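You operate a simulated robot arm through the tools that you are given. There is no shell and no other tool. Be economical: measure what you need, move in short steps, check, and stop when the job is done.

You are at the controls of a simulated two-armed robot. One attempt, no reset.

## Task
Rack the two filled dishes from the pink mat, then wipe the blue drips off it.
Fine: middle tray of the white rack, pushed in again; wipe with the blue pad, wetted at the alcohol pump; the pad goes back; all other dishes stay where they are. What is to be rubbed or washed off counts as gone when no trace of it is left.

Only the result counts: the job must be done as asked and must still hold three seconds after the hand-in. Knocking over, shifting, dropping, spilling or breaking anything else fails it.

## Robot
Two 7-joint arms with two-finger parallel grippers on one trunk, on a base that drives. Base frame: it is fixed to the floor where the robot stands at the start and does not move with it; the origin is under the middle of the robot, x ahead of it, y to its left, z up. Readings come in mm, rad, newtons and seconds.
The left shoulder is at the start at [50, 187, 1160], the right one opposite. With the tool pointing down near the work surface each hand reaches from about 100 to 660 mm from the robot's upright axis, wherever it stands, measured 20 degrees to its own side. Places, roughly: alcohol pump [600, 1100, 1000]; blue drips [400, 600, 900]; dish [500, 1250, 1000]; middle rack tray [600, 0, 1100]; middle tray of the white rack [600, 0, 1100]. Payload 3.43 kg a hand.
Tool frame (each hand has its own): the origin (TCP) lies between the finger pads and is the grasp point; the fingertips stand 30 mm ahead of it; z points along the fingers, y is the line along which they close. The gripper opens to 94 mm. The fingers are 28 mm wide and 10 mm thick; the gripper's body (50 by 96 mm) begins 55 mm behind the TCP.
Orientation is told as [roll, pitch, yaw] about the base's x, y, z axes, in that order, counted from this pose: with the fingers straight down and closing along the base's y, the tool's x points along the base's -x, its y along +y and its z along -z.

## Interface
- The arms move only by the tool arm_command. It takes "left_plan", "right_plan" or both (then of equal length, played together; a hand with none holds still); each is a list of rows, each a list of 6 numbers: the shift along the tool's x, y, z in cm, then the turn, a rotation vector about the tool's x, y, z in rad. In form: [[x, y, z, ax, ay, az], ...]. A call has 1 to 10 rows; each row shifts and turns the commanded pose from where the row before left it, along the tool's axes as they then stand. "left_fingers" and "right_fingers" are, for a hand that has rows, the opening, from 0 (shut) to 1 (fully open), set as the call begins (left out, the last holds). Rows are played at 5 a second. More than 50 mm and 0.15 rad between two rows, or a gripper value outside its range, and nothing of the call is played. Where a pose cannot be reached the arm comes as near as it can. A force on the tool above 40 N (or 10 N above the force at the start of the call, whichever is more), or a blocked arm, ends the call early, and 0.2 s more pass. Each finger travels about 153 mm/s and halts on what it meets, pressing with about 34 N; the grip force reading is that of the motor and also rises with nothing between the fingers. The clock runs only during rows and for 0.2 s after the last one: add rows that do not move to give the fingers time. The reply holds the time, the measured pose of the TCP, the force on the tool along the base axes, the opening and the grip force, in the units named above and with some noise, with the torque about the TCP (base axes, N m) and any sound that the robot's microphone picked up, and new pictures: "pictures" is both (left out), scene, wrist or none (wrist: the cameras of the hands that moved).
- Cameras (640 x 400 px; columns grow to the right, rows downward): "scene" is now at [146.4, 32.6, 1351.9]; the picture's right is [0.37, -0.93, 0.00], its down [-0.26, -0.10, -0.96] and it looks along [0.89, 0.35, -0.28] (base axes); focal length 214 px, centre (320, 200). "left" rides on the left gripper at [76, -14, -102] in its tool frame; the picture's right is [0.18, 0.98, 0.00], its down [-0.75, 0.14, -0.64] and it looks along [-0.63, 0.12, 0.77] (tool axes); focal length 243 px, centre (320, 200). "right" rides on the right gripper at [76, 14, -103] in its tool frame; the picture's right is [-0.18, 0.98, 0.00], its down [-0.75, -0.14, -0.64] and it looks along [-0.63, -0.12, 0.77] (tool axes); focal length 243 px, centre (320, 200). There is no depth. A picture from a camera that has moved, and an enlarged one, comes with that camera's place and axes in the base frame and with its lens.
- raise_lower(by): slides the trunk up (or, below 0, down) by that many mm; the arms and the scene camera ride with it, the base frame stays. It gives what a move gives, with no picture.
- base_move(legs): drives the robot by 1 to 6 legs, each [ahead, left, turn to the left] in mm, mm and rad, along the robot's own axes; the way and the turn of a leg run together, so that a leg with both is an arc; at most 1500 mm and 3.142 rad a leg. The arms and the cameras ride along, it lands a little off, and it stops where it bumps. It gives what a move gives, and a new picture of the scene camera.
- pan_tilt(pan, tilt): turns the head with the scene camera to pan (to the left, within 1.396 rad either way) and tilt (down, from -0.506 to 1.204), counted from straight ahead of the robot. It gives what a move gives, and a new picture of the scene camera.
- zoom(camera, box): a new picture of the part [left, top, right, bottom] of that camera's present view, enlarged. The clock stands still meanwhile.
- job_done(): hands the job in; it is judged then, once.

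Go step by step. Nothing tells you exact positions but the pictures and the camera data: compare them with the known pose of the tool, close in by small moves and look again before you grip or let go. The budget is 120 turns and 260 pictures, counting those below and the enlarged ones. Unless the task says otherwise, let go and move clear before handing in.

The tools are called after "Call:" as a command line: name --argument value ..., lists and objects as JSON in quotes. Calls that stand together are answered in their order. arm_command: Moves the arms, as the interface text tells. Its arguments: {"type":"object","properties":{"left_plan":{"type":"array","items":{"type":"array","items":{"type":"number"}}},"left_fingers":{"type":"number"},"right_plan":{"type":"array","items":{"type":"array","items":{"type":"number"}}},"right_fingers":{"type":"number"},"pictures":{"type":"string","enum":["both","scene","wrist","none"]}},"required":[]} The other tools are called the same way: raise_lower (by) slides the trunk up or down; base_move (legs) drives the base; pan_tilt (pan, tilt) turns the head that bears the scene camera; zoom (camera, box) takes an enlarged picture of a part of a camera's view; job_done () hands the job in.

At the start:

```text
time_s: 0.0
left_position: [197.4, 277.4, 1269.2]
left_tcp_rot: [0.0, 0.001, 0.0]
left_contact_force: [0.3, 0.0, 0.7]
left_ft_torque: [0.0, -0.01, 0.0]
left_grip_width: 94.2
left_finger_force: 0.1
right_position: [277.3, 26.9, 1317.7]
right_tcp_rot: [0.004, 0.001, -0.002]
right_contact_force: [-0.7, 0.0, 0.1]
right_ft_torque: [-0.01, 0.01, 0.0]
right_grip_width: 94.1
right_finger_force: 0.0
trunk travel left (down, up): [-375.0, 57.0]
robot x, y, heading: [-1.6, -1.8, -0.001]
head pan, tilt: [0.375, 0.288]
```

scene: 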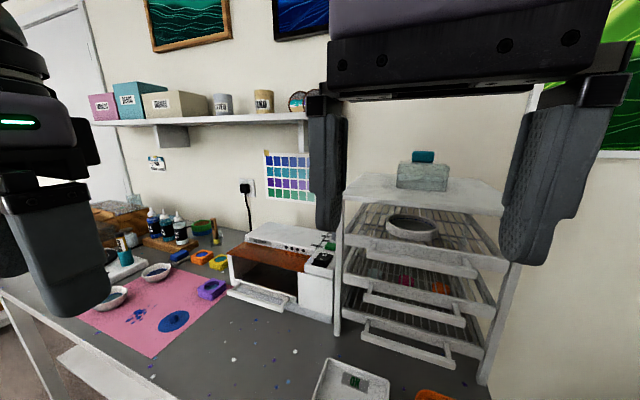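
right: 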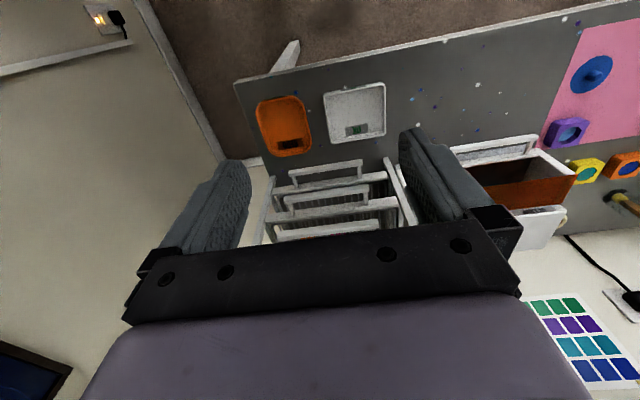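
left: 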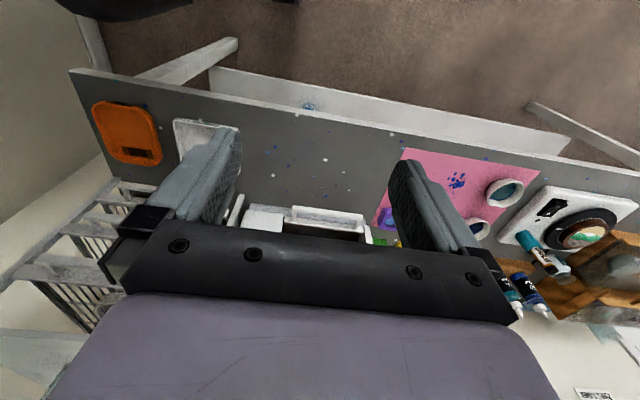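

I see the pink mat with two dishes to the left and the white rack to the front right. First I'll look around in more detail.

Call:
pan_tilt --pan 0.9 --tilt 0.45

Call:
zoom --camera "left" --box '[360, 100, 640, 340]'

```text
time_s: 0.9
left_position: [198.1, 277.3, 1268.6]
left_tcp_rot: [0.0, 0.001, 0.001]
left_contact_force: [0.1, -0.2, -0.6]
left_ft_torque: [0.02, 0.01, 0.03]
left_grip_width: 94.0
left_finger_force: 0.1
right_position: [281.7, 28.4, 1316.9]
right_tcp_rot: [0.01, -0.001, -0.033]
right_contact_force: [29.9, 72.3, 15.7]
right_ft_torque: [-7.2, 4.44, -7.11]
right_grip_width: 94.1
right_finger_force: 0.1
trunk travel left (down, up): [-375.0, 57.0]
robot x, y, heading: [-1.6, 0.8, -0.0]
head pan, tilt: [0.901, 0.45]
camera scene: at [127.7, 60.8, 1341.1], right [0.68, -0.74, 0.0], down [-0.29, -0.27, -0.92], along [0.68, 0.62, -0.39], focal length 214 px, centre (320, 200)
```

scene: 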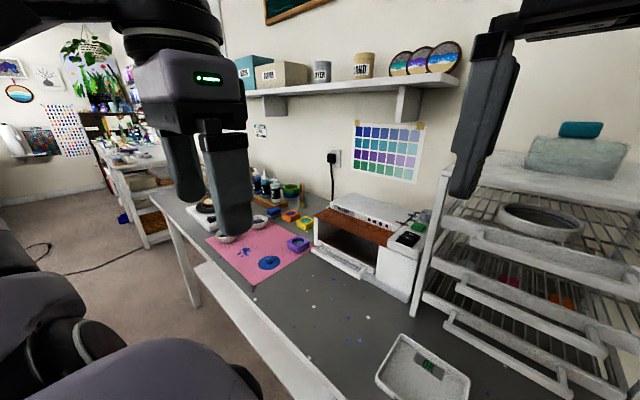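

```text
1.67 times, centred on (500, 220) of left
camera zoom: at [120.5, 263.1, 1371.3], right [-0.18, 0.98, 0.0], down [0.75, 0.14, 0.64], along [0.63, 0.12, -0.77], focal length 404 px, centre (20, 167)
```

zoom: 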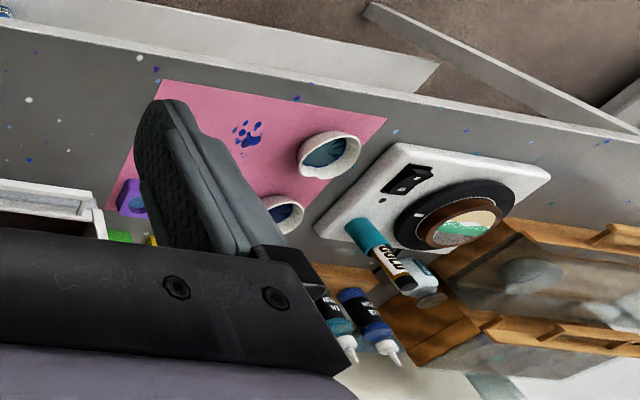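

The head seems to be pressing on the right hand (72 N). I'll move the right hand away to the right.

Call:
arm_command --right_plan '[[0, -4, 0, 0, 0, 0], [0, -4, 0, 0, 0, 0], [0, -4, 2, 0, 0, 0], [0, -4, 4, 0, 0, 0], [0, 0, 4, 0, 0, 0]]' --pictures "scene"

```text
refused: row 4 steps farther than a row can; nothing moved
```

Call:
arm_command --right_plan '[[0, -4, 0, 0, 0, 0], [0, -4, 0, 0, 0, 0], [0, -4, 2, 0, 0, 0], [0, -4, 2, 0, 0, 0], [0, 0, 4, 0, 0, 0]]' --pictures "scene"

```text
time_s: 1.2
left_position: [196.9, 277.7, 1268.3]
left_tcp_rot: [-0.002, -0.001, -0.001]
left_contact_force: [-0.1, 0.0, 0.3]
left_ft_torque: [-0.01, -0.01, 0.0]
left_grip_width: 94.1
left_finger_force: 0.0
right_position: [283.7, 26.5, 1316.5]
right_tcp_rot: [0.025, 0.0, -0.069]
right_contact_force: [19.1, 65.4, 19.8]
right_ft_torque: [-6.35, 3.77, -6.36]
right_grip_width: 93.8
right_finger_force: 0.0
trunk travel left (down, up): [-375.0, 57.0]
robot x, y, heading: [1.4, 0.6, -0.0]
head pan, tilt: [0.901, 0.45]
stopped in row 1 (right hand): the force on the tool passed its limit (the readings are from after the stop); the commanded pose is now the measured one
camera scene: at [126.0, 62.2, 1338.9], right [0.7, -0.72, 0.0], down [-0.3, -0.29, -0.91], along [0.65, 0.63, -0.41], focal length 214 px, centre (320, 200)
```

scene: 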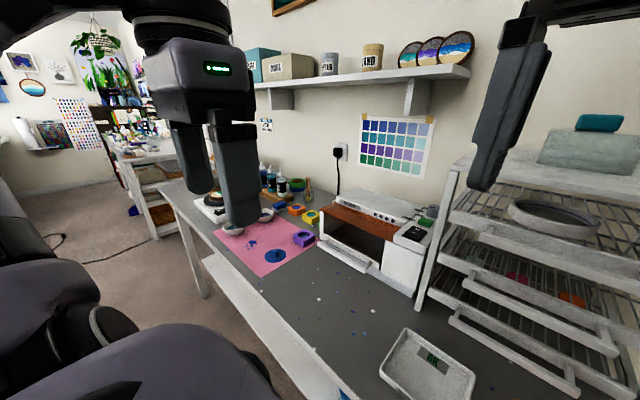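

The force persists, so I'll pan the head back to relieve the contact first.

Call:
pan_tilt --pan 0.375 --tilt 0.288

```text
time_s: 2.2
left_position: [198.3, 278.6, 1269.0]
left_tcp_rot: [0.0, -0.003, 0.0]
left_contact_force: [0.7, -0.8, 0.9]
left_ft_torque: [0.0, 0.02, 0.0]
left_grip_width: 94.0
left_finger_force: 0.1
right_position: [281.6, 22.0, 1317.6]
right_tcp_rot: [0.014, -0.001, -0.04]
right_contact_force: [0.3, -0.4, -0.8]
right_ft_torque: [-0.03, -0.01, 0.0]
right_grip_width: 93.8
right_finger_force: 0.1
trunk travel left (down, up): [-375.0, 57.0]
robot x, y, heading: [1.4, -1.5, -0.005]
head pan, tilt: [0.375, 0.288]
camera scene: at [146.3, 32.8, 1351.9], right [0.37, -0.93, 0.0], down [-0.26, -0.1, -0.96], along [0.89, 0.35, -0.28], focal length 214 px, centre (320, 200)
```

scene: 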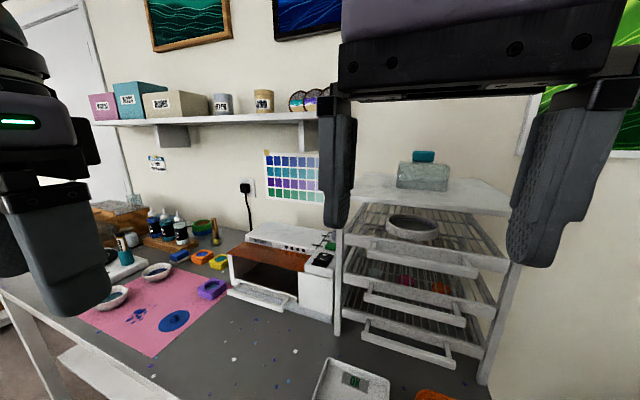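

Contact is released. Now I move the right hand to the right, away from the head.

Call:
arm_command --right_plan '[[-1, -4, 0, 0, 0, 0], [0, -4.5, 0, 0, 0, 0], [0, -4.5, 0, 0, 0, 0], [0, -4.5, 2, 0, 0, 0], [0, -4.5, 2, 0, 0, 0.04], [0, -2, 4, 0, 0, 0]]' --pictures "scene"

Call:
pan_tilt --pan 0.0 --tilt 0.5

```text
time_s: 2.9
left_position: [197.7, 278.3, 1268.2]
left_tcp_rot: [-0.001, 0.0, -0.001]
left_contact_force: [-0.7, 0.1, -0.4]
left_ft_torque: [0.01, -0.01, -0.02]
left_grip_width: 93.9
left_finger_force: 0.0
right_position: [296.1, -79.1, 1312.0]
right_tcp_rot: [0.018, 0.002, -0.078]
right_contact_force: [22.7, 13.2, 1.0]
right_ft_torque: [-1.35, 2.64, -1.56]
right_grip_width: 94.0
right_finger_force: 0.1
trunk travel left (down, up): [-375.0, 57.0]
robot x, y, heading: [-0.2, -2.3, -0.001]
head pan, tilt: [0.375, 0.288]
stopped in row 3 (right hand): the force on the tool passed its limit (the readings are from after the stop); the commanded pose is now the measured one
camera scene: at [148.2, 27.8, 1354.5], right [0.32, -0.95, 0.0], down [-0.24, -0.08, -0.97], along [0.92, 0.31, -0.26], focal length 214 px, centre (320, 200)
```

scene: 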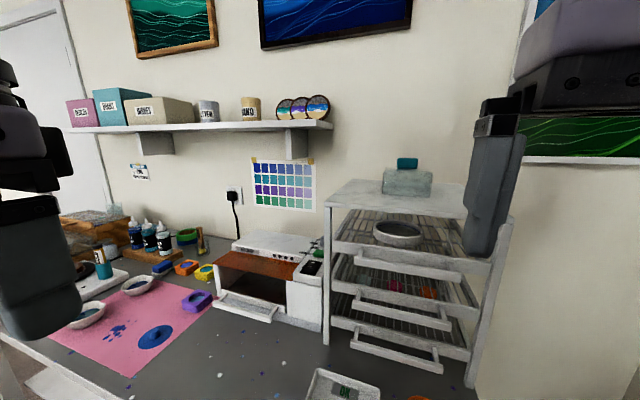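

```text
time_s: 3.8
left_position: [197.7, 279.4, 1268.2]
left_tcp_rot: [-0.001, 0.0, 0.0]
left_contact_force: [-0.3, -0.5, 0.4]
left_ft_torque: [-0.01, 0.01, 0.0]
left_grip_width: 94.1
left_finger_force: 0.1
right_position: [292.4, -77.6, 1313.8]
right_tcp_rot: [0.015, 0.0, -0.062]
right_contact_force: [0.1, 0.0, -0.3]
right_ft_torque: [-0.01, 0.01, 0.01]
right_grip_width: 93.9
right_finger_force: 0.1
trunk travel left (down, up): [-375.0, 57.0]
robot x, y, heading: [-2.1, -2.6, -0.0]
head pan, tilt: [0.0, 0.499]
camera scene: at [150.5, -1.6, 1332.4], right [0.0, -1.0, 0.0], down [-0.48, 0.0, -0.88], along [0.88, 0.0, -0.48], focal length 214 px, centre (320, 200)
```

scene: 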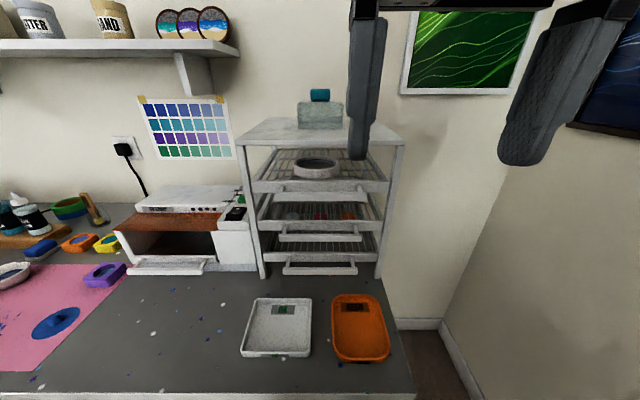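

With the head straight, nothing touches. I continue moving the right hand away and study the rack in detail.

Call:
arm_command --right_plan '[[0, -4.5, 0, 0, 0, 0], [0, -4.5, 0, 0, 0, 0], [0, -4.5, 0, 0, 0, 0.0], [0, -3, 0, 0, 0, 0], [4, 0, 0, 0, 0, 0], [4, 0, 0, 0, 0, 0]]' --pictures "none"

Call:
zoom --camera "scene" --box '[225, 80, 425, 280]'

Call:
pan_tilt --pan 0.9 --tilt 0.45

```text
time_s: 5.2
left_position: [195.5, 278.3, 1269.1]
left_tcp_rot: [0.001, 0.0, 0.0]
left_contact_force: [-0.4, 0.0, 0.3]
left_ft_torque: [0.0, -0.02, -0.03]
left_grip_width: 94.0
left_finger_force: 0.1
right_position: [200.8, -238.9, 1308.9]
right_tcp_rot: [0.016, 0.001, -0.065]
right_contact_force: [-0.3, 0.3, 0.5]
right_ft_torque: [0.02, -0.01, -0.01]
right_grip_width: 93.8
right_finger_force: 0.0
trunk travel left (down, up): [-375.0, 57.0]
robot x, y, heading: [-1.4, 1.6, 0.001]
head pan, tilt: [0.0, 0.499]
```

```text
2.00 times, centred on (325, 180) of scene
camera zoom: at [149.9, -1.7, 1332.4], right [0.0, -1.0, 0.0], down [-0.48, 0.0, -0.88], along [0.88, 0.0, -0.48], focal length 429 px, centre (310, 240)
```

zoom: 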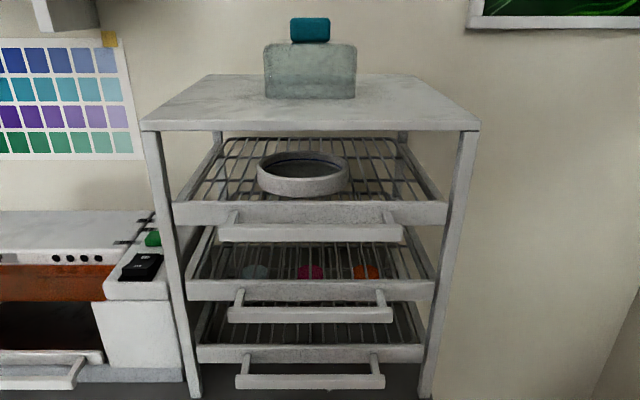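

```text
time_s: 6.4
left_position: [198.2, 277.7, 1268.9]
left_tcp_rot: [0.001, 0.0, 0.0]
left_contact_force: [-0.2, -0.7, 1.0]
left_ft_torque: [-0.01, 0.01, -0.01]
left_grip_width: 94.1
left_finger_force: 0.1
right_position: [204.0, -238.4, 1308.8]
right_tcp_rot: [0.015, 0.001, -0.063]
right_contact_force: [-0.7, 0.4, 0.1]
right_ft_torque: [0.03, 0.02, 0.01]
right_grip_width: 94.0
right_finger_force: 0.0
trunk travel left (down, up): [-375.0, 57.0]
robot x, y, heading: [0.4, 0.8, 0.004]
head pan, tilt: [0.901, 0.45]
camera scene: at [116.6, 70.3, 1336.8], right [0.78, -0.62, 0.0], down [-0.27, -0.34, -0.9], along [0.56, 0.71, -0.44], focal length 214 px, centre (320, 200)
```

scene: 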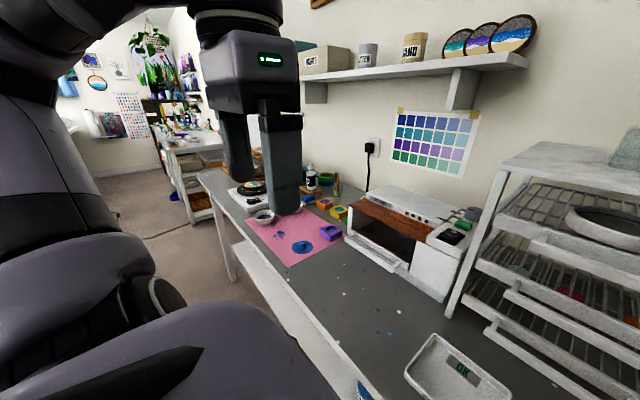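

The rack's middle tray handle is at about [515, 0, 1043], the dishes at about [395, 784] and [528, 784]. I'll drive left to see the mat, pad and pump up close.

Call:
base_move --legs '[[0, 600, 0]]'

Call:
pan_tilt --pan 0.2 --tilt 0.7

```text
time_s: 9.8
left_position: [199.4, 882.4, 1269.2]
left_tcp_rot: [-0.001, 0.0, -0.006]
left_contact_force: [-0.6, -0.5, -0.4]
left_ft_torque: [-0.01, -0.02, -0.02]
left_grip_width: 94.0
left_finger_force: 0.0
right_position: [203.7, 366.6, 1309.1]
right_tcp_rot: [0.015, 0.002, -0.067]
right_contact_force: [-0.6, 0.6, 0.1]
right_ft_torque: [-0.02, 0.03, 0.01]
right_grip_width: 94.2
right_finger_force: 0.0
trunk travel left (down, up): [-375.0, 57.0]
robot x, y, heading: [0.2, 600.8, -0.004]
head pan, tilt: [0.901, 0.45]
camera scene: at [117.8, 675.0, 1336.8], right [0.78, -0.62, 0.0], down [-0.27, -0.34, -0.9], along [0.56, 0.7, -0.44], focal length 214 px, centre (320, 200)
```

scene: 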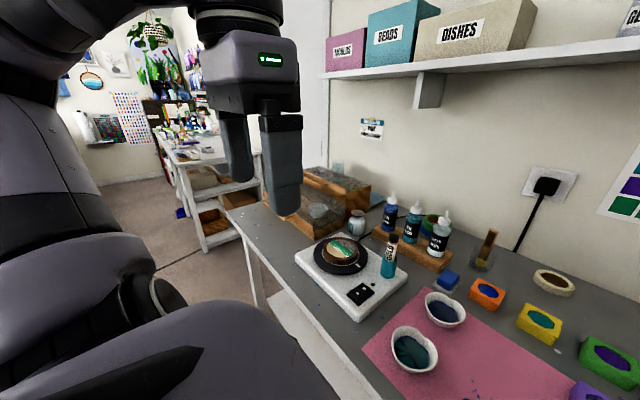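

```text
time_s: 10.8
left_position: [198.4, 881.7, 1269.7]
left_tcp_rot: [-0.001, 0.0, -0.003]
left_contact_force: [-0.3, -0.5, 0.5]
left_ft_torque: [-0.03, -0.01, 0.04]
left_grip_width: 93.9
left_finger_force: 0.1
right_position: [203.3, 365.4, 1308.1]
right_tcp_rot: [0.015, 0.002, -0.069]
right_contact_force: [0.2, 0.1, 0.9]
right_ft_torque: [0.02, -0.01, -0.06]
right_grip_width: 94.0
right_finger_force: 0.0
trunk travel left (down, up): [-375.0, 57.0]
robot x, y, heading: [-0.9, 603.0, -0.006]
head pan, tilt: [0.201, 0.7]
camera scene: at [143.7, 619.6, 1314.6], right [0.2, -0.98, 0.0], down [-0.63, -0.13, -0.77], along [0.75, 0.15, -0.64], focal length 214 px, centre (320, 200)
```

scene: 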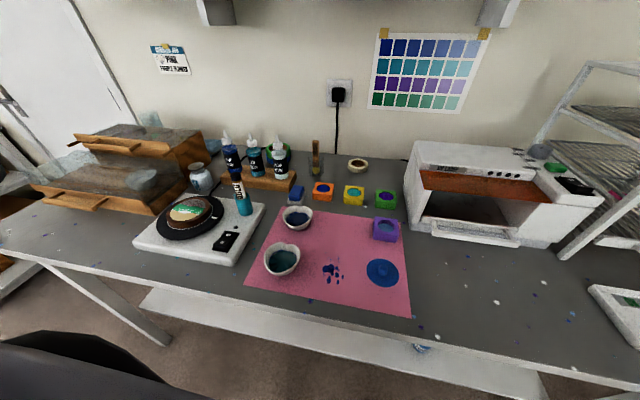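

Excellent overview. I'll enlarge key areas: the mat and the left side.

Call:
zoom --camera "scene" --box '[240, 170, 420, 320]'

Call:
zoom --camera "scene" --box '[120, 120, 320, 270]'

Call:
zoom --camera "left" --box '[0, 0, 640, 400]'

```text
2.67 times, centred on (330, 245) of scene
camera zoom: at [143.7, 619.6, 1314.6], right [0.2, -0.98, 0.0], down [-0.63, -0.13, -0.77], along [0.75, 0.15, -0.64], focal length 572 px, centre (293, 80)
```

zoom: 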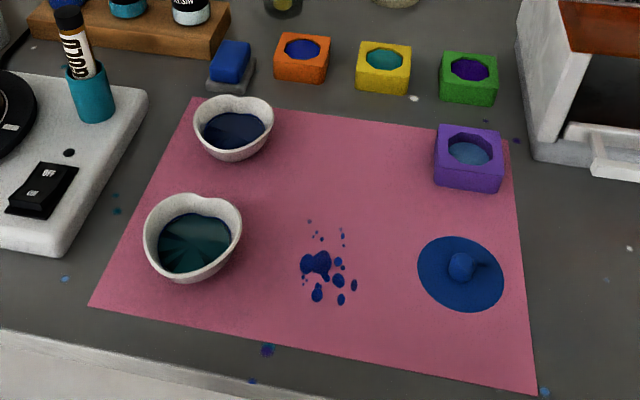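

```text
2.67 times, centred on (220, 195) of scene
camera zoom: at [143.7, 619.6, 1314.6], right [0.2, -0.98, 0.0], down [-0.63, -0.13, -0.77], along [0.75, 0.15, -0.64], focal length 572 px, centre (587, 213)
```

zoom: 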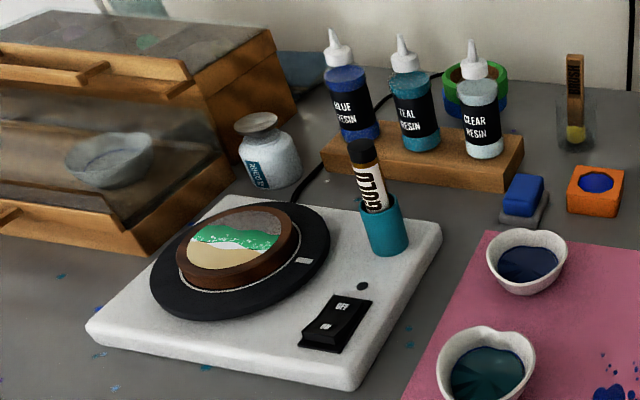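

```text
1.00 times, centred on (320, 200) of left
camera zoom: at [122.2, 867.4, 1371.2], right [-0.18, 0.98, 0.0], down [0.75, 0.14, 0.64], along [0.63, 0.12, -0.77], focal length 243 px, centre (320, 200)
```

zoom: 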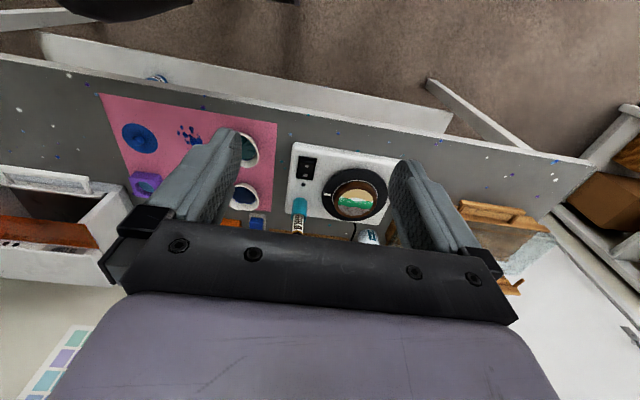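

Identified: heart-shaped dishes at about [396,752] and [521,754], the blue pad on its holder at about [600,780], drips at about [400,660], and the alcohol pump (white bottle) at about [610,1100], with its top at z≈985. First I go back to the rack to open the middle tray.

Call:
base_move --legs '[[0, -430, 0]]'

Call:
raise_lower --by -200

Call:
pan_tilt --pan -0.3 --tilt 0.2

Call:
zoom --camera "scene" --box '[200, 80, 480, 320]'

```text
time_s: 13.4
left_position: [197.9, 456.2, 1269.1]
left_tcp_rot: [0.001, -0.001, -0.005]
left_contact_force: [0.3, 0.2, -0.9]
left_ft_torque: [0.03, 0.02, -0.01]
left_grip_width: 93.9
left_finger_force: 0.1
right_position: [201.6, -60.9, 1307.8]
right_tcp_rot: [0.017, 0.002, -0.068]
right_contact_force: [0.7, -0.2, -0.9]
right_ft_torque: [0.04, 0.02, 0.0]
right_grip_width: 94.3
right_finger_force: 0.1
trunk travel left (down, up): [-375.0, 57.0]
robot x, y, heading: [2.0, 179.0, -0.002]
head pan, tilt: [0.201, 0.7]
camera scene: at [142.3, 193.1, 1314.6], right [0.2, -0.98, 0.0], down [-0.63, -0.13, -0.77], along [0.75, 0.15, -0.64], focal length 214 px, centre (320, 200)
```

scene: 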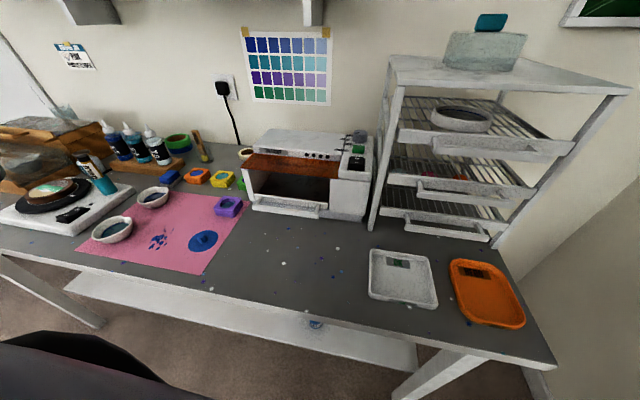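

```text
time_s: 15.6
left_position: [198.5, 456.6, 1070.1]
left_tcp_rot: [0.001, 0.0, -0.003]
left_contact_force: [-0.5, -0.4, 0.6]
left_ft_torque: [-0.01, 0.04, 0.01]
left_grip_width: 94.1
left_finger_force: 0.0
right_position: [201.3, -61.1, 1109.3]
right_tcp_rot: [0.017, -0.001, -0.07]
right_contact_force: [-0.5, 0.3, 0.3]
right_ft_torque: [-0.02, 0.01, -0.03]
right_grip_width: 93.8
right_finger_force: 0.1
trunk travel left (down, up): [-175.0, 257.0]
robot x, y, heading: [0.4, 180.3, -0.007]
head pan, tilt: [0.201, 0.7]
```

```text
time_s: 16.6
left_position: [198.8, 456.7, 1068.4]
left_tcp_rot: [0.001, 0.001, -0.003]
left_contact_force: [-0.6, 0.5, 0.0]
left_ft_torque: [0.02, -0.03, -0.03]
left_grip_width: 94.0
left_finger_force: 0.0
right_position: [201.2, -61.2, 1109.7]
right_tcp_rot: [0.017, 0.001, -0.068]
right_contact_force: [0.3, 0.8, 0.1]
right_ft_torque: [0.01, 0.03, 0.02]
right_grip_width: 93.7
right_finger_force: 0.0
trunk travel left (down, up): [-175.0, 257.0]
robot x, y, heading: [-4.1, 177.0, 0.0]
head pan, tilt: [-0.3, 0.201]
camera scene: at [147.9, 149.1, 1159.9], right [-0.3, -0.95, 0.0], down [-0.19, 0.06, -0.98], along [0.94, -0.29, -0.2], focal length 214 px, centre (320, 200)
```

scene: 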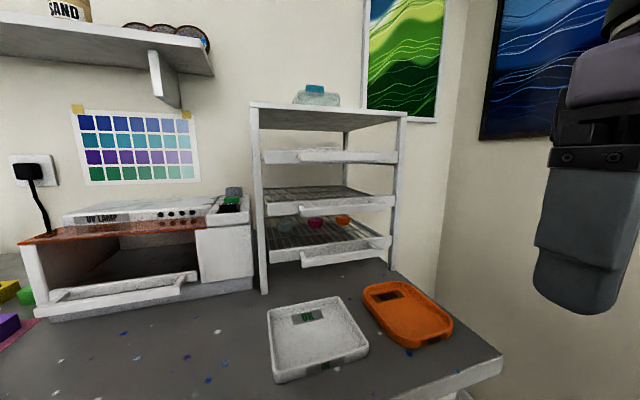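

```text
1.67 times, centred on (340, 200) of scene
camera zoom: at [147.9, 149.1, 1159.9], right [-0.3, -0.95, 0.0], down [-0.19, 0.06, -0.98], along [0.94, -0.29, -0.2], focal length 358 px, centre (287, 200)
```

zoom: 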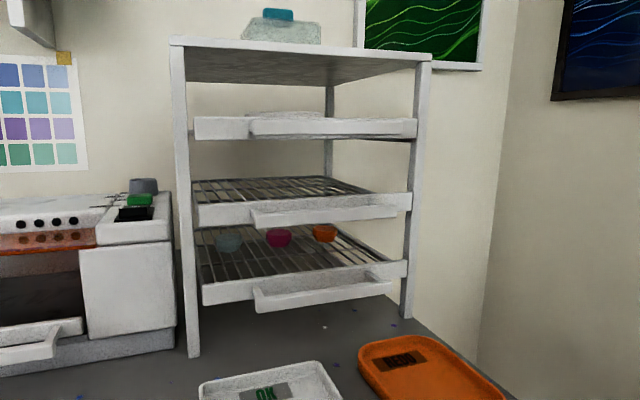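

The middle tray is empty and its handle bar is at about [484, -2, 1066]. I'll turn the right hand to point forward with its fingers closing vertically.

Call:
arm_command --right_plan '[[-4.8, 0, 0, 0, 0, 0], [-4.8, 0, 0, 0, 0, 0], [0, 0, 0, -0.0806, -0.0806, 0.0806], [0, 0, 0, -0.0806, -0.0806, 0.0806], [0, 0, 0, -0.0806, -0.0806, 0.0806], [0, 0, 0, -0.0806, -0.0806, 0.0806], [0, 0, 0, -0.0806, -0.0806, 0.0806], [0, 0, 0, -0.0806, -0.0806, 0.0806], [0, 0, 0, -0.0806, -0.0806, 0.0806], [0, 0, 0, -0.0806, -0.0806, 0.0806]]' --pictures "scene" --right_fingers 0.5

Call:
arm_command --right_plan '[[0, 0, 0, -0.0806, -0.0806, 0.0806], [0, 0, 0, -0.0806, -0.0806, 0.0806], [0, 0, 0, -0.0806, -0.0806, 0.0806], [0, 0, 0, -0.0806, -0.0806, 0.0806], [0, 0, 0, -0.0806, -0.0806, 0.0806], [0, 0, 0, -0.0806, -0.0806, 0.0806], [0, 0, 0, -0.0806, -0.0806, 0.0806], [0, 0, 0, 0, 0, 0]]'

```text
time_s: 18.8
left_position: [197.1, 456.3, 1069.4]
left_tcp_rot: [0.001, 0.001, -0.004]
left_contact_force: [0.4, -0.9, -1.3]
left_ft_torque: [0.0, 0.0, 0.03]
left_grip_width: 94.1
left_finger_force: 0.0
right_position: [297.1, -68.1, 1108.8]
right_tcp_rot: [0.859, -0.327, -0.92]
right_contact_force: [0.0, 0.6, -0.4]
right_ft_torque: [0.0, -0.01, 0.0]
right_grip_width: 47.1
right_finger_force: 0.1
trunk travel left (down, up): [-175.0, 257.0]
robot x, y, heading: [-2.2, 179.7, 0.001]
head pan, tilt: [-0.3, 0.201]
camera scene: at [147.8, 149.0, 1160.0], right [-0.3, -0.95, 0.0], down [-0.19, 0.06, -0.98], along [0.94, -0.29, -0.2], focal length 214 px, centre (320, 200)
```

scene: 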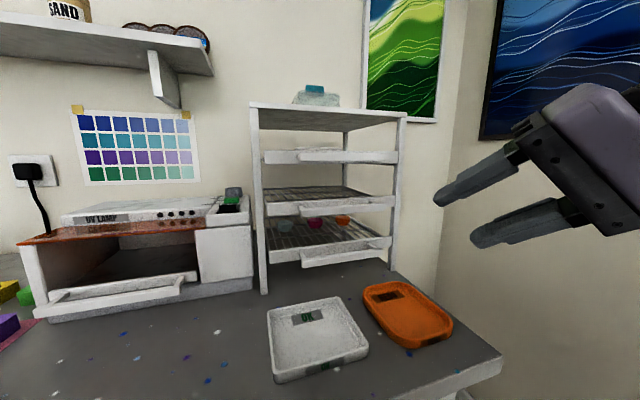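

```text
time_s: 20.6
left_position: [199.2, 455.3, 1068.5]
left_tcp_rot: [0.0, -0.001, -0.003]
left_contact_force: [0.8, 0.1, -0.5]
left_ft_torque: [-0.03, 0.01, -0.02]
left_grip_width: 93.9
left_finger_force: 0.2
right_position: [316.8, -67.6, 1164.0]
right_tcp_rot: [1.571, 0.019, -1.642]
right_contact_force: [-0.9, 0.0, -0.4]
right_ft_torque: [0.0, -0.01, -0.02]
right_grip_width: 47.2
right_finger_force: 0.0
right hand out of reach, approached as far as the arm can: row 4, 5, 6, 7
trunk travel left (down, up): [-175.0, 257.0]
robot x, y, heading: [-1.7, 180.3, -0.005]
head pan, tilt: [-0.3, 0.201]
camera scene: at [147.9, 149.0, 1160.0], right [-0.3, -0.95, 0.0], down [-0.19, 0.06, -0.98], along [0.94, -0.29, -0.2], focal length 214 px, centre (320, 200)
camera right: at [221.5, 15.5, 1178.6], right [-0.01, -0.2, 0.98], down [-0.69, -0.7, -0.15], along [0.72, -0.68, -0.13], focal length 243 px, centre (320, 200)
```

scene: 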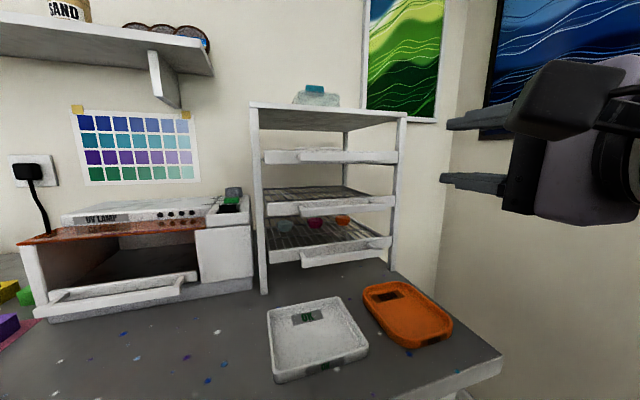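
right: 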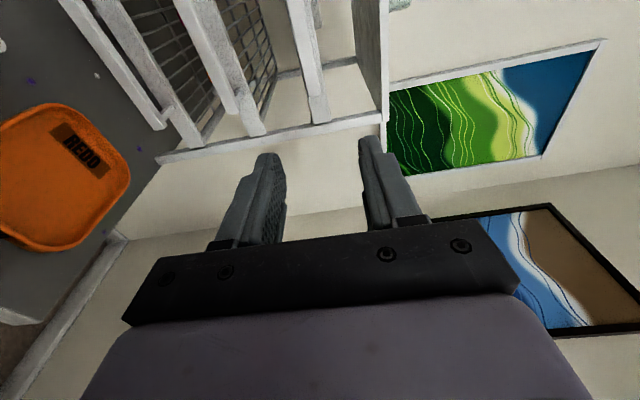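

Orientation is right, but that close in the height is off. I'll move forward and left to sit in front of the handle and then check.

Call:
arm_command --right_plan '[[0, 0, 3, 0, 0.07, 0], [2, 0, 2, 0, 0, 0], [3, 0, 0, 0, 0, 0], [1.5, 0, 0, 0, 0, 0], [0, 0, 0, 0, 0, 0], [0, 0, 0, 0, 0, 0]]'

```text
time_s: 21.9
left_position: [198.2, 456.2, 1070.1]
left_tcp_rot: [0.0, -0.001, -0.004]
left_contact_force: [0.2, 0.7, -0.8]
left_ft_torque: [-0.01, 0.03, -0.02]
left_grip_width: 93.9
left_finger_force: 0.1
right_position: [365.7, -4.4, 1165.6]
right_tcp_rot: [1.572, 0.017, -1.571]
right_contact_force: [0.3, -0.4, 0.1]
right_ft_torque: [-0.04, -0.01, 0.0]
right_grip_width: 47.3
right_finger_force: 0.1
trunk travel left (down, up): [-175.0, 257.0]
robot x, y, heading: [-2.1, 177.1, -0.004]
head pan, tilt: [-0.3, 0.201]
camera scene: at [147.9, 149.0, 1160.0], right [-0.3, -0.95, 0.0], down [-0.19, 0.06, -0.98], along [0.94, -0.29, -0.2], focal length 214 px, centre (320, 200)
camera right: at [265.0, 72.2, 1179.3], right [0.0, -0.2, 0.98], down [-0.64, -0.75, -0.15], along [0.77, -0.63, -0.13], focal length 243 px, centre (320, 200)
```

scene: 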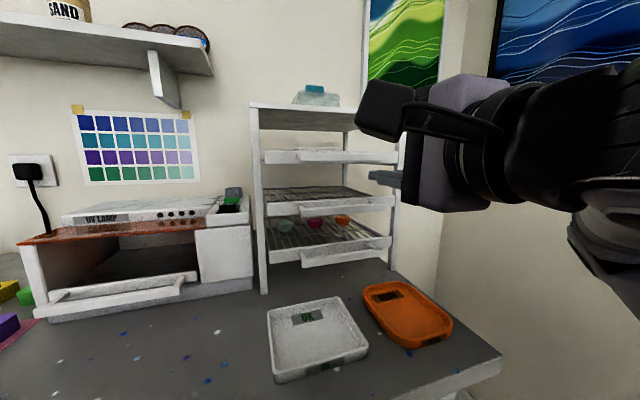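
right: 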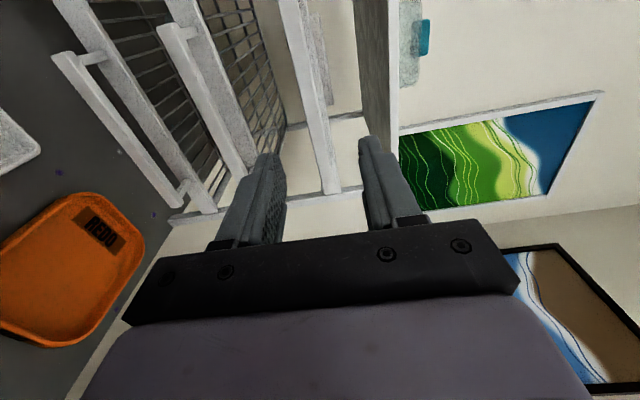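

I lower the trunk by 100 mm so the fingers come level with the middle handle.

Call:
raise_lower --by -99

Call:
arm_command --right_plan '[[0, 0, 2, 0, 0, 0], [0, 0, 2, 0, 0, 0], [0, 0, 2, 0, 0, 0]]'

```text
time_s: 23.3
left_position: [198.2, 455.9, 970.5]
left_tcp_rot: [0.0, -0.001, -0.003]
left_contact_force: [0.1, -0.3, -0.1]
left_ft_torque: [0.01, 0.01, -0.02]
left_grip_width: 94.0
left_finger_force: 0.0
right_position: [367.2, -3.7, 1066.7]
right_tcp_rot: [1.57, 0.014, -1.572]
right_contact_force: [0.5, -1.0, 0.3]
right_ft_torque: [0.01, 0.01, -0.02]
right_grip_width: 47.1
right_finger_force: 0.1
trunk travel left (down, up): [-76.0, 356.0]
robot x, y, heading: [-0.2, 178.7, -0.001]
head pan, tilt: [-0.3, 0.201]
```

```text
time_s: 24.1
left_position: [197.6, 455.3, 968.8]
left_tcp_rot: [0.0, 0.0, -0.005]
left_contact_force: [0.9, -0.5, -0.5]
left_ft_torque: [0.01, 0.01, 0.03]
left_grip_width: 93.9
left_finger_force: 0.0
right_position: [426.2, -2.5, 1066.4]
right_tcp_rot: [1.574, 0.015, -1.568]
right_contact_force: [0.2, 0.0, -0.2]
right_ft_torque: [0.0, -0.01, 0.02]
right_grip_width: 46.9
right_finger_force: 0.1
trunk travel left (down, up): [-76.0, 356.0]
robot x, y, heading: [-2.1, 180.8, -0.002]
head pan, tilt: [-0.3, 0.201]
camera scene: at [147.8, 149.0, 1061.0], right [-0.3, -0.95, 0.0], down [-0.19, 0.06, -0.98], along [0.94, -0.29, -0.2], focal length 214 px, centre (320, 200)
camera right: at [325.4, 72.3, 1080.2], right [0.0, -0.2, 0.98], down [-0.64, -0.75, -0.15], along [0.77, -0.63, -0.13], focal length 243 px, centre (320, 200)
```

scene: 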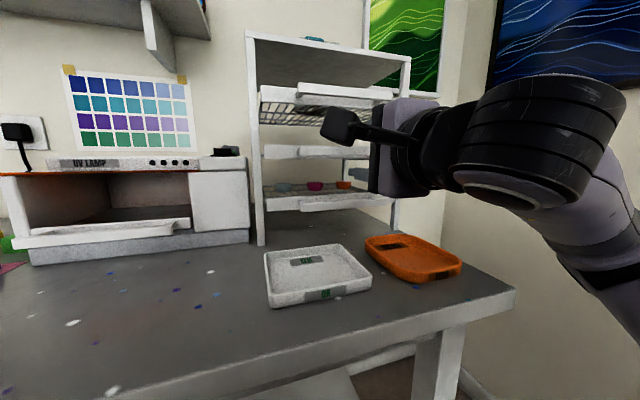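
right: 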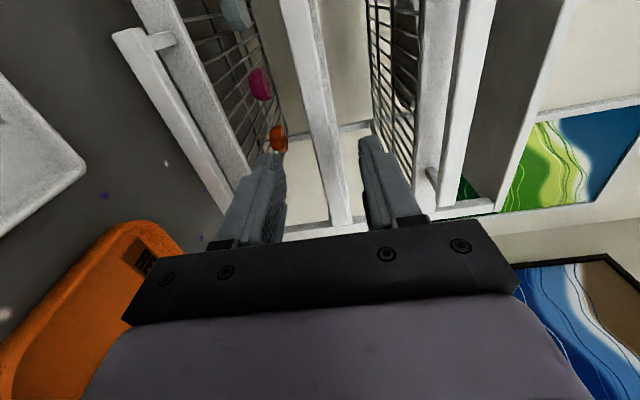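

The bar is centered between the fingers. I'll advance further in small steps.

Call:
arm_command --right_plan '[[0, 0, 2, 0, 0, 0], [0, 0, 2, 0, 0, 0], [0, 0, 0.8, 0, 0, 0]]'

Call:
zoom --camera "scene" --box '[240, 60, 440, 220]'

```text
time_s: 24.9
left_position: [199.0, 456.6, 970.2]
left_tcp_rot: [0.002, 0.0, -0.005]
left_contact_force: [-0.5, -0.2, 0.4]
left_ft_torque: [-0.05, 0.01, 0.01]
left_grip_width: 94.1
left_finger_force: 0.1
right_position: [474.9, -3.2, 1066.4]
right_tcp_rot: [1.572, 0.016, -1.57]
right_contact_force: [0.3, 0.1, 0.1]
right_ft_torque: [0.0, -0.02, 0.0]
right_grip_width: 46.9
right_finger_force: 0.0
trunk travel left (down, up): [-76.0, 356.0]
robot x, y, heading: [-1.1, 176.2, -0.002]
head pan, tilt: [-0.3, 0.201]
camera scene: at [147.9, 149.0, 1061.0], right [-0.3, -0.95, 0.0], down [-0.19, 0.06, -0.98], along [0.94, -0.29, -0.2], focal length 214 px, centre (320, 200)
camera right: at [373.0, 72.3, 1080.3], right [0.0, -0.2, 0.98], down [-0.64, -0.75, -0.15], along [0.77, -0.63, -0.13], focal length 243 px, centre (320, 200)
```

scene: 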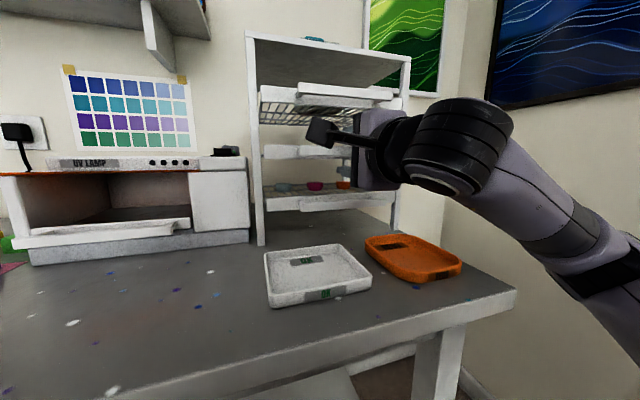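
right: 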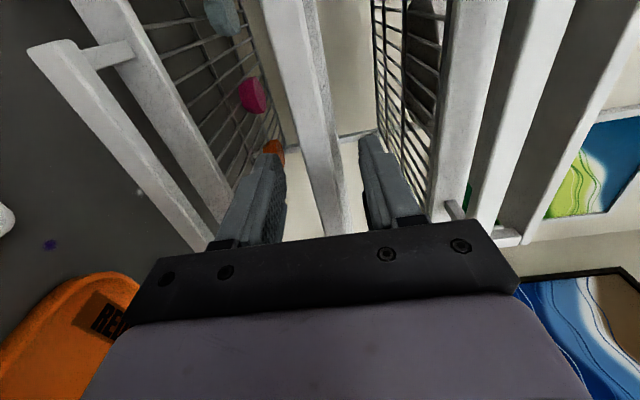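

```text
2.50 times, centred on (340, 140) of scene
camera zoom: at [147.9, 149.0, 1061.0], right [-0.3, -0.95, 0.0], down [-0.19, 0.06, -0.98], along [0.94, -0.29, -0.2], focal length 536 px, centre (270, 350)
```

zoom: 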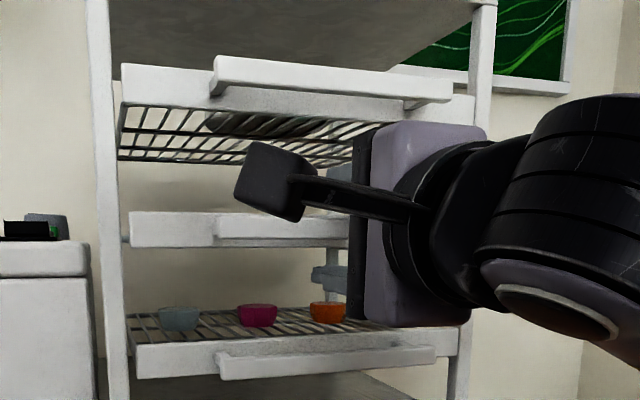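

Close to the bar; a bit further, then grip.

Call:
arm_command --right_plan '[[0, 0, 1.2, 0, 0, 0]]' --pictures "none"

Call:
arm_command --right_plan '[[0, 0, 0, 0, 0, 0], [0, 0, 0, 0, 0, 0], [0, 0, 0, 0, 0, 0]]' --right_fingers 0

```text
time_s: 25.3
left_position: [198.6, 456.7, 969.0]
left_tcp_rot: [0.0, -0.001, -0.003]
left_contact_force: [0.3, -0.7, 0.0]
left_ft_torque: [0.01, -0.03, -0.01]
left_grip_width: 94.2
left_finger_force: 0.1
right_position: [487.2, -2.9, 1065.8]
right_tcp_rot: [1.571, 0.015, -1.57]
right_contact_force: [-0.4, 0.3, -0.2]
right_ft_torque: [0.03, 0.0, -0.03]
right_grip_width: 47.0
right_finger_force: 0.1
trunk travel left (down, up): [-76.0, 356.0]
robot x, y, heading: [-3.6, 178.1, -0.001]
head pan, tilt: [-0.3, 0.201]
```

```text
time_s: 26.1
left_position: [197.1, 456.6, 969.4]
left_tcp_rot: [0.0, -0.002, -0.005]
left_contact_force: [-0.3, 1.8, -0.1]
left_ft_torque: [0.02, 0.03, 0.01]
left_grip_width: 94.2
left_finger_force: 0.1
right_position: [485.4, -5.0, 1068.8]
right_tcp_rot: [1.576, 0.016, -1.57]
right_contact_force: [2.5, -2.5, 17.3]
right_ft_torque: [-1.1, 0.19, 0.49]
right_grip_width: 18.4
right_finger_force: 44.9
trunk travel left (down, up): [-76.0, 356.0]
robot x, y, heading: [0.6, 175.9, -0.003]
head pan, tilt: [-0.3, 0.201]
camera scene: at [147.1, 149.4, 1061.4], right [-0.3, -0.95, 0.0], down [-0.19, 0.06, -0.98], along [0.94, -0.29, -0.2], focal length 214 px, centre (320, 200)
camera right: at [383.6, 72.3, 1081.7], right [-0.01, -0.2, 0.98], down [-0.64, -0.75, -0.16], along [0.77, -0.63, -0.12], focal length 243 px, centre (320, 200)
```

scene: 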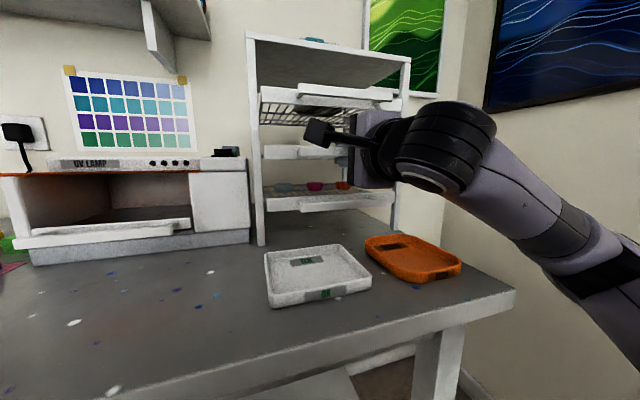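
right: 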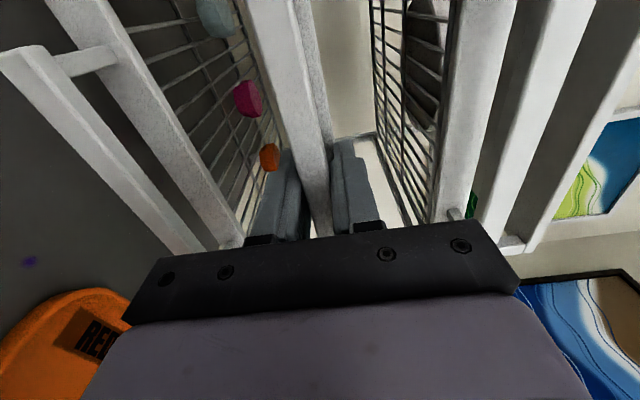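

The bar is gripped (18 mm). I'll raise 3 mm to relieve the load and pull it out slowly.

Call:
arm_command --right_plan '[[0, 0.25, 0, 0, 0, 0], [0, 0, -1.5, 0, 0, 0], [0, 0, -1.5, 0, 0, 0], [0, 0, -1.5, 0, 0, 0], [0, 0, -1.5, 0, 0, 0], [0, 0, -2, 0, 0, 0]]'

```text
time_s: 27.5
left_position: [198.3, 457.6, 969.9]
left_tcp_rot: [-0.003, 0.0, -0.003]
left_contact_force: [-0.4, -0.7, 0.0]
left_ft_torque: [0.0, 0.02, 0.01]
left_grip_width: 93.9
left_finger_force: 0.1
right_position: [406.4, -4.5, 1068.6]
right_tcp_rot: [1.571, 0.013, -1.57]
right_contact_force: [-0.4, 3.3, 7.8]
right_ft_torque: [-1.04, 0.05, -1.12]
right_grip_width: 18.4
right_finger_force: 45.1
trunk travel left (down, up): [-76.0, 356.0]
robot x, y, heading: [-5.2, 176.3, 0.001]
head pan, tilt: [-0.3, 0.201]
camera scene: at [147.5, 149.7, 1061.1], right [-0.3, -0.95, 0.0], down [-0.19, 0.06, -0.98], along [0.94, -0.29, -0.2], focal length 214 px, centre (320, 200)
camera right: at [304.2, 72.3, 1082.2], right [0.0, -0.2, 0.98], down [-0.64, -0.75, -0.15], along [0.77, -0.63, -0.13], focal length 243 px, centre (320, 200)
```

scene: 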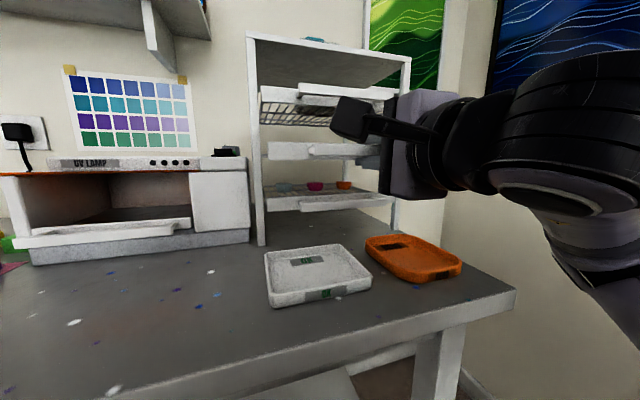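
right: 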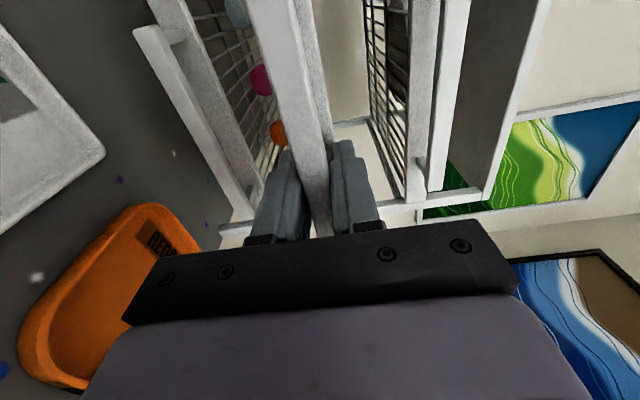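

The tray slides easily (80 mm out). I'll drive the base back to pull it further.

Call:
base_move --legs '[[-110, 0, 0]]'

```text
time_s: 28.7
left_position: [89.4, 456.5, 969.3]
left_tcp_rot: [0.002, 0.0, -0.003]
left_contact_force: [-0.5, 0.3, -0.2]
left_ft_torque: [0.01, 0.0, 0.03]
left_grip_width: 94.0
left_finger_force: 0.0
right_position: [298.9, -3.2, 1067.5]
right_tcp_rot: [1.571, 0.015, -1.571]
right_contact_force: [-0.7, -1.0, 5.3]
right_ft_torque: [-1.02, 0.07, -0.06]
right_grip_width: 18.2
right_finger_force: 45.3
trunk travel left (down, up): [-76.0, 356.0]
robot x, y, heading: [-109.9, 180.5, -0.002]
head pan, tilt: [-0.3, 0.201]
camera scene: at [39.2, 149.6, 1061.1], right [-0.3, -0.95, 0.0], down [-0.19, 0.06, -0.98], along [0.94, -0.29, -0.2], focal length 214 px, centre (320, 200)
```

scene: 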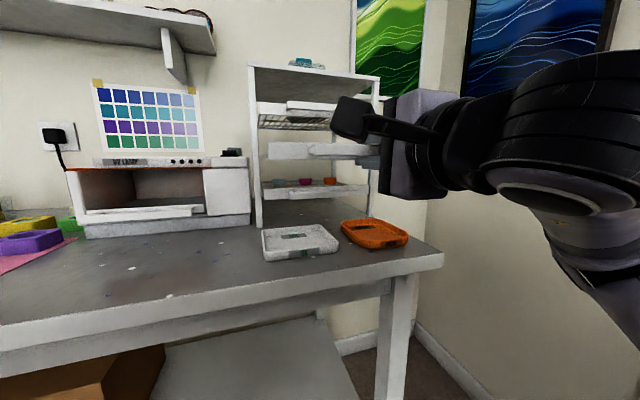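

Tray now about 187 mm out. Release, back off, and raise for a look.

Call:
arm_command --right_plan '[[0, 0, 0, 0, 0, 0], [0, 0, 0, 0, 0, 0]]' --right_fingers 0.5 --pictures "none"

Call:
base_move --legs '[[-130, 0, 0]]'

Call:
raise_lower --by 300

Call:
pan_tilt --pan -0.4 --tilt 0.5

```text
time_s: 29.3
left_position: [89.8, 457.1, 970.5]
left_tcp_rot: [-0.002, -0.001, -0.003]
left_contact_force: [0.1, -0.4, -0.7]
left_ft_torque: [0.02, -0.01, -0.01]
left_grip_width: 94.0
left_finger_force: 0.1
right_position: [299.0, -4.4, 1068.9]
right_tcp_rot: [1.57, 0.015, -1.568]
right_contact_force: [-0.1, 0.3, -0.4]
right_ft_torque: [-0.02, -0.01, 0.01]
right_grip_width: 46.9
right_finger_force: 0.1
trunk travel left (down, up): [-76.0, 356.0]
robot x, y, heading: [-110.5, 177.1, -0.006]
head pan, tilt: [-0.3, 0.201]
```

```text
time_s: 30.5
left_position: [-39.2, 456.5, 970.3]
left_tcp_rot: [0.001, 0.0, -0.004]
left_contact_force: [-0.6, 0.7, 0.3]
left_ft_torque: [0.0, 0.01, -0.01]
left_grip_width: 94.2
left_finger_force: 0.0
right_position: [168.5, -2.3, 1068.0]
right_tcp_rot: [1.569, 0.016, -1.569]
right_contact_force: [1.3, -0.5, -0.2]
right_ft_torque: [0.0, 0.0, 0.0]
right_grip_width: 47.0
right_finger_force: 0.1
trunk travel left (down, up): [-76.0, 356.0]
robot x, y, heading: [-235.7, 179.0, -0.003]
head pan, tilt: [-0.3, 0.201]
camera scene: at [-89.5, 149.9, 1061.0], right [-0.3, -0.95, 0.0], down [-0.19, 0.06, -0.98], along [0.94, -0.29, -0.2], focal length 214 px, centre (320, 200)
```

scene: 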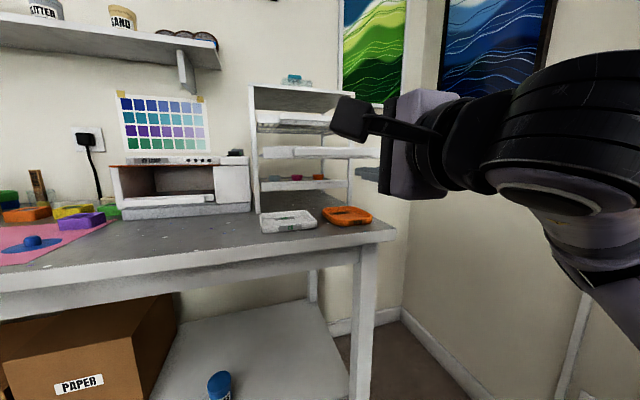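

```text
time_s: 33.5
left_position: [-38.5, 456.8, 1268.3]
left_tcp_rot: [0.0, 0.0, -0.005]
left_contact_force: [-0.6, -0.5, 0.3]
left_ft_torque: [-0.02, 0.0, -0.01]
left_grip_width: 93.8
left_finger_force: 0.1
right_position: [169.2, -3.0, 1366.8]
right_tcp_rot: [1.571, 0.016, -1.569]
right_contact_force: [0.5, -0.6, -0.7]
right_ft_torque: [0.01, 0.02, -0.03]
right_grip_width: 46.9
right_finger_force: 0.1
trunk travel left (down, up): [-376.0, 56.0]
robot x, y, heading: [-238.1, 179.3, -0.003]
head pan, tilt: [-0.3, 0.201]
```

```text
time_s: 34.3
left_position: [-39.1, 456.7, 1269.3]
left_tcp_rot: [0.0, -0.001, -0.004]
left_contact_force: [0.9, 0.5, 0.1]
left_ft_torque: [0.01, 0.0, 0.03]
left_grip_width: 94.0
left_finger_force: 0.2
right_position: [168.0, -4.2, 1367.7]
right_tcp_rot: [1.571, 0.017, -1.568]
right_contact_force: [-0.2, 0.0, 0.8]
right_ft_torque: [0.02, 0.04, -0.03]
right_grip_width: 47.1
right_finger_force: 0.0
trunk travel left (down, up): [-376.0, 56.0]
robot x, y, heading: [-241.6, 180.5, -0.006]
head pan, tilt: [-0.4, 0.499]
camera scene: at [-94.8, 142.0, 1333.4], right [-0.39, -0.92, 0.0], down [-0.44, 0.19, -0.88], along [0.81, -0.34, -0.48], focal length 214 px, centre (320, 200)
```

scene: 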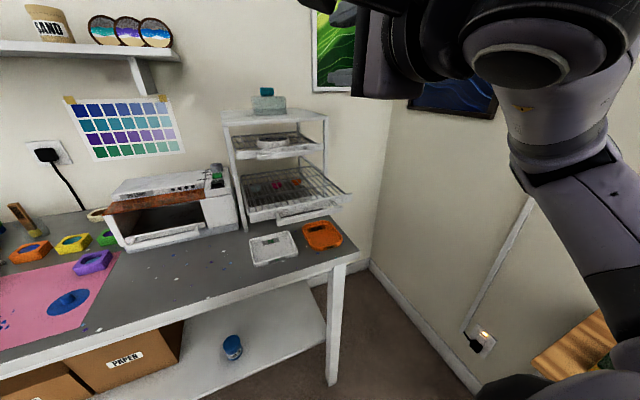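

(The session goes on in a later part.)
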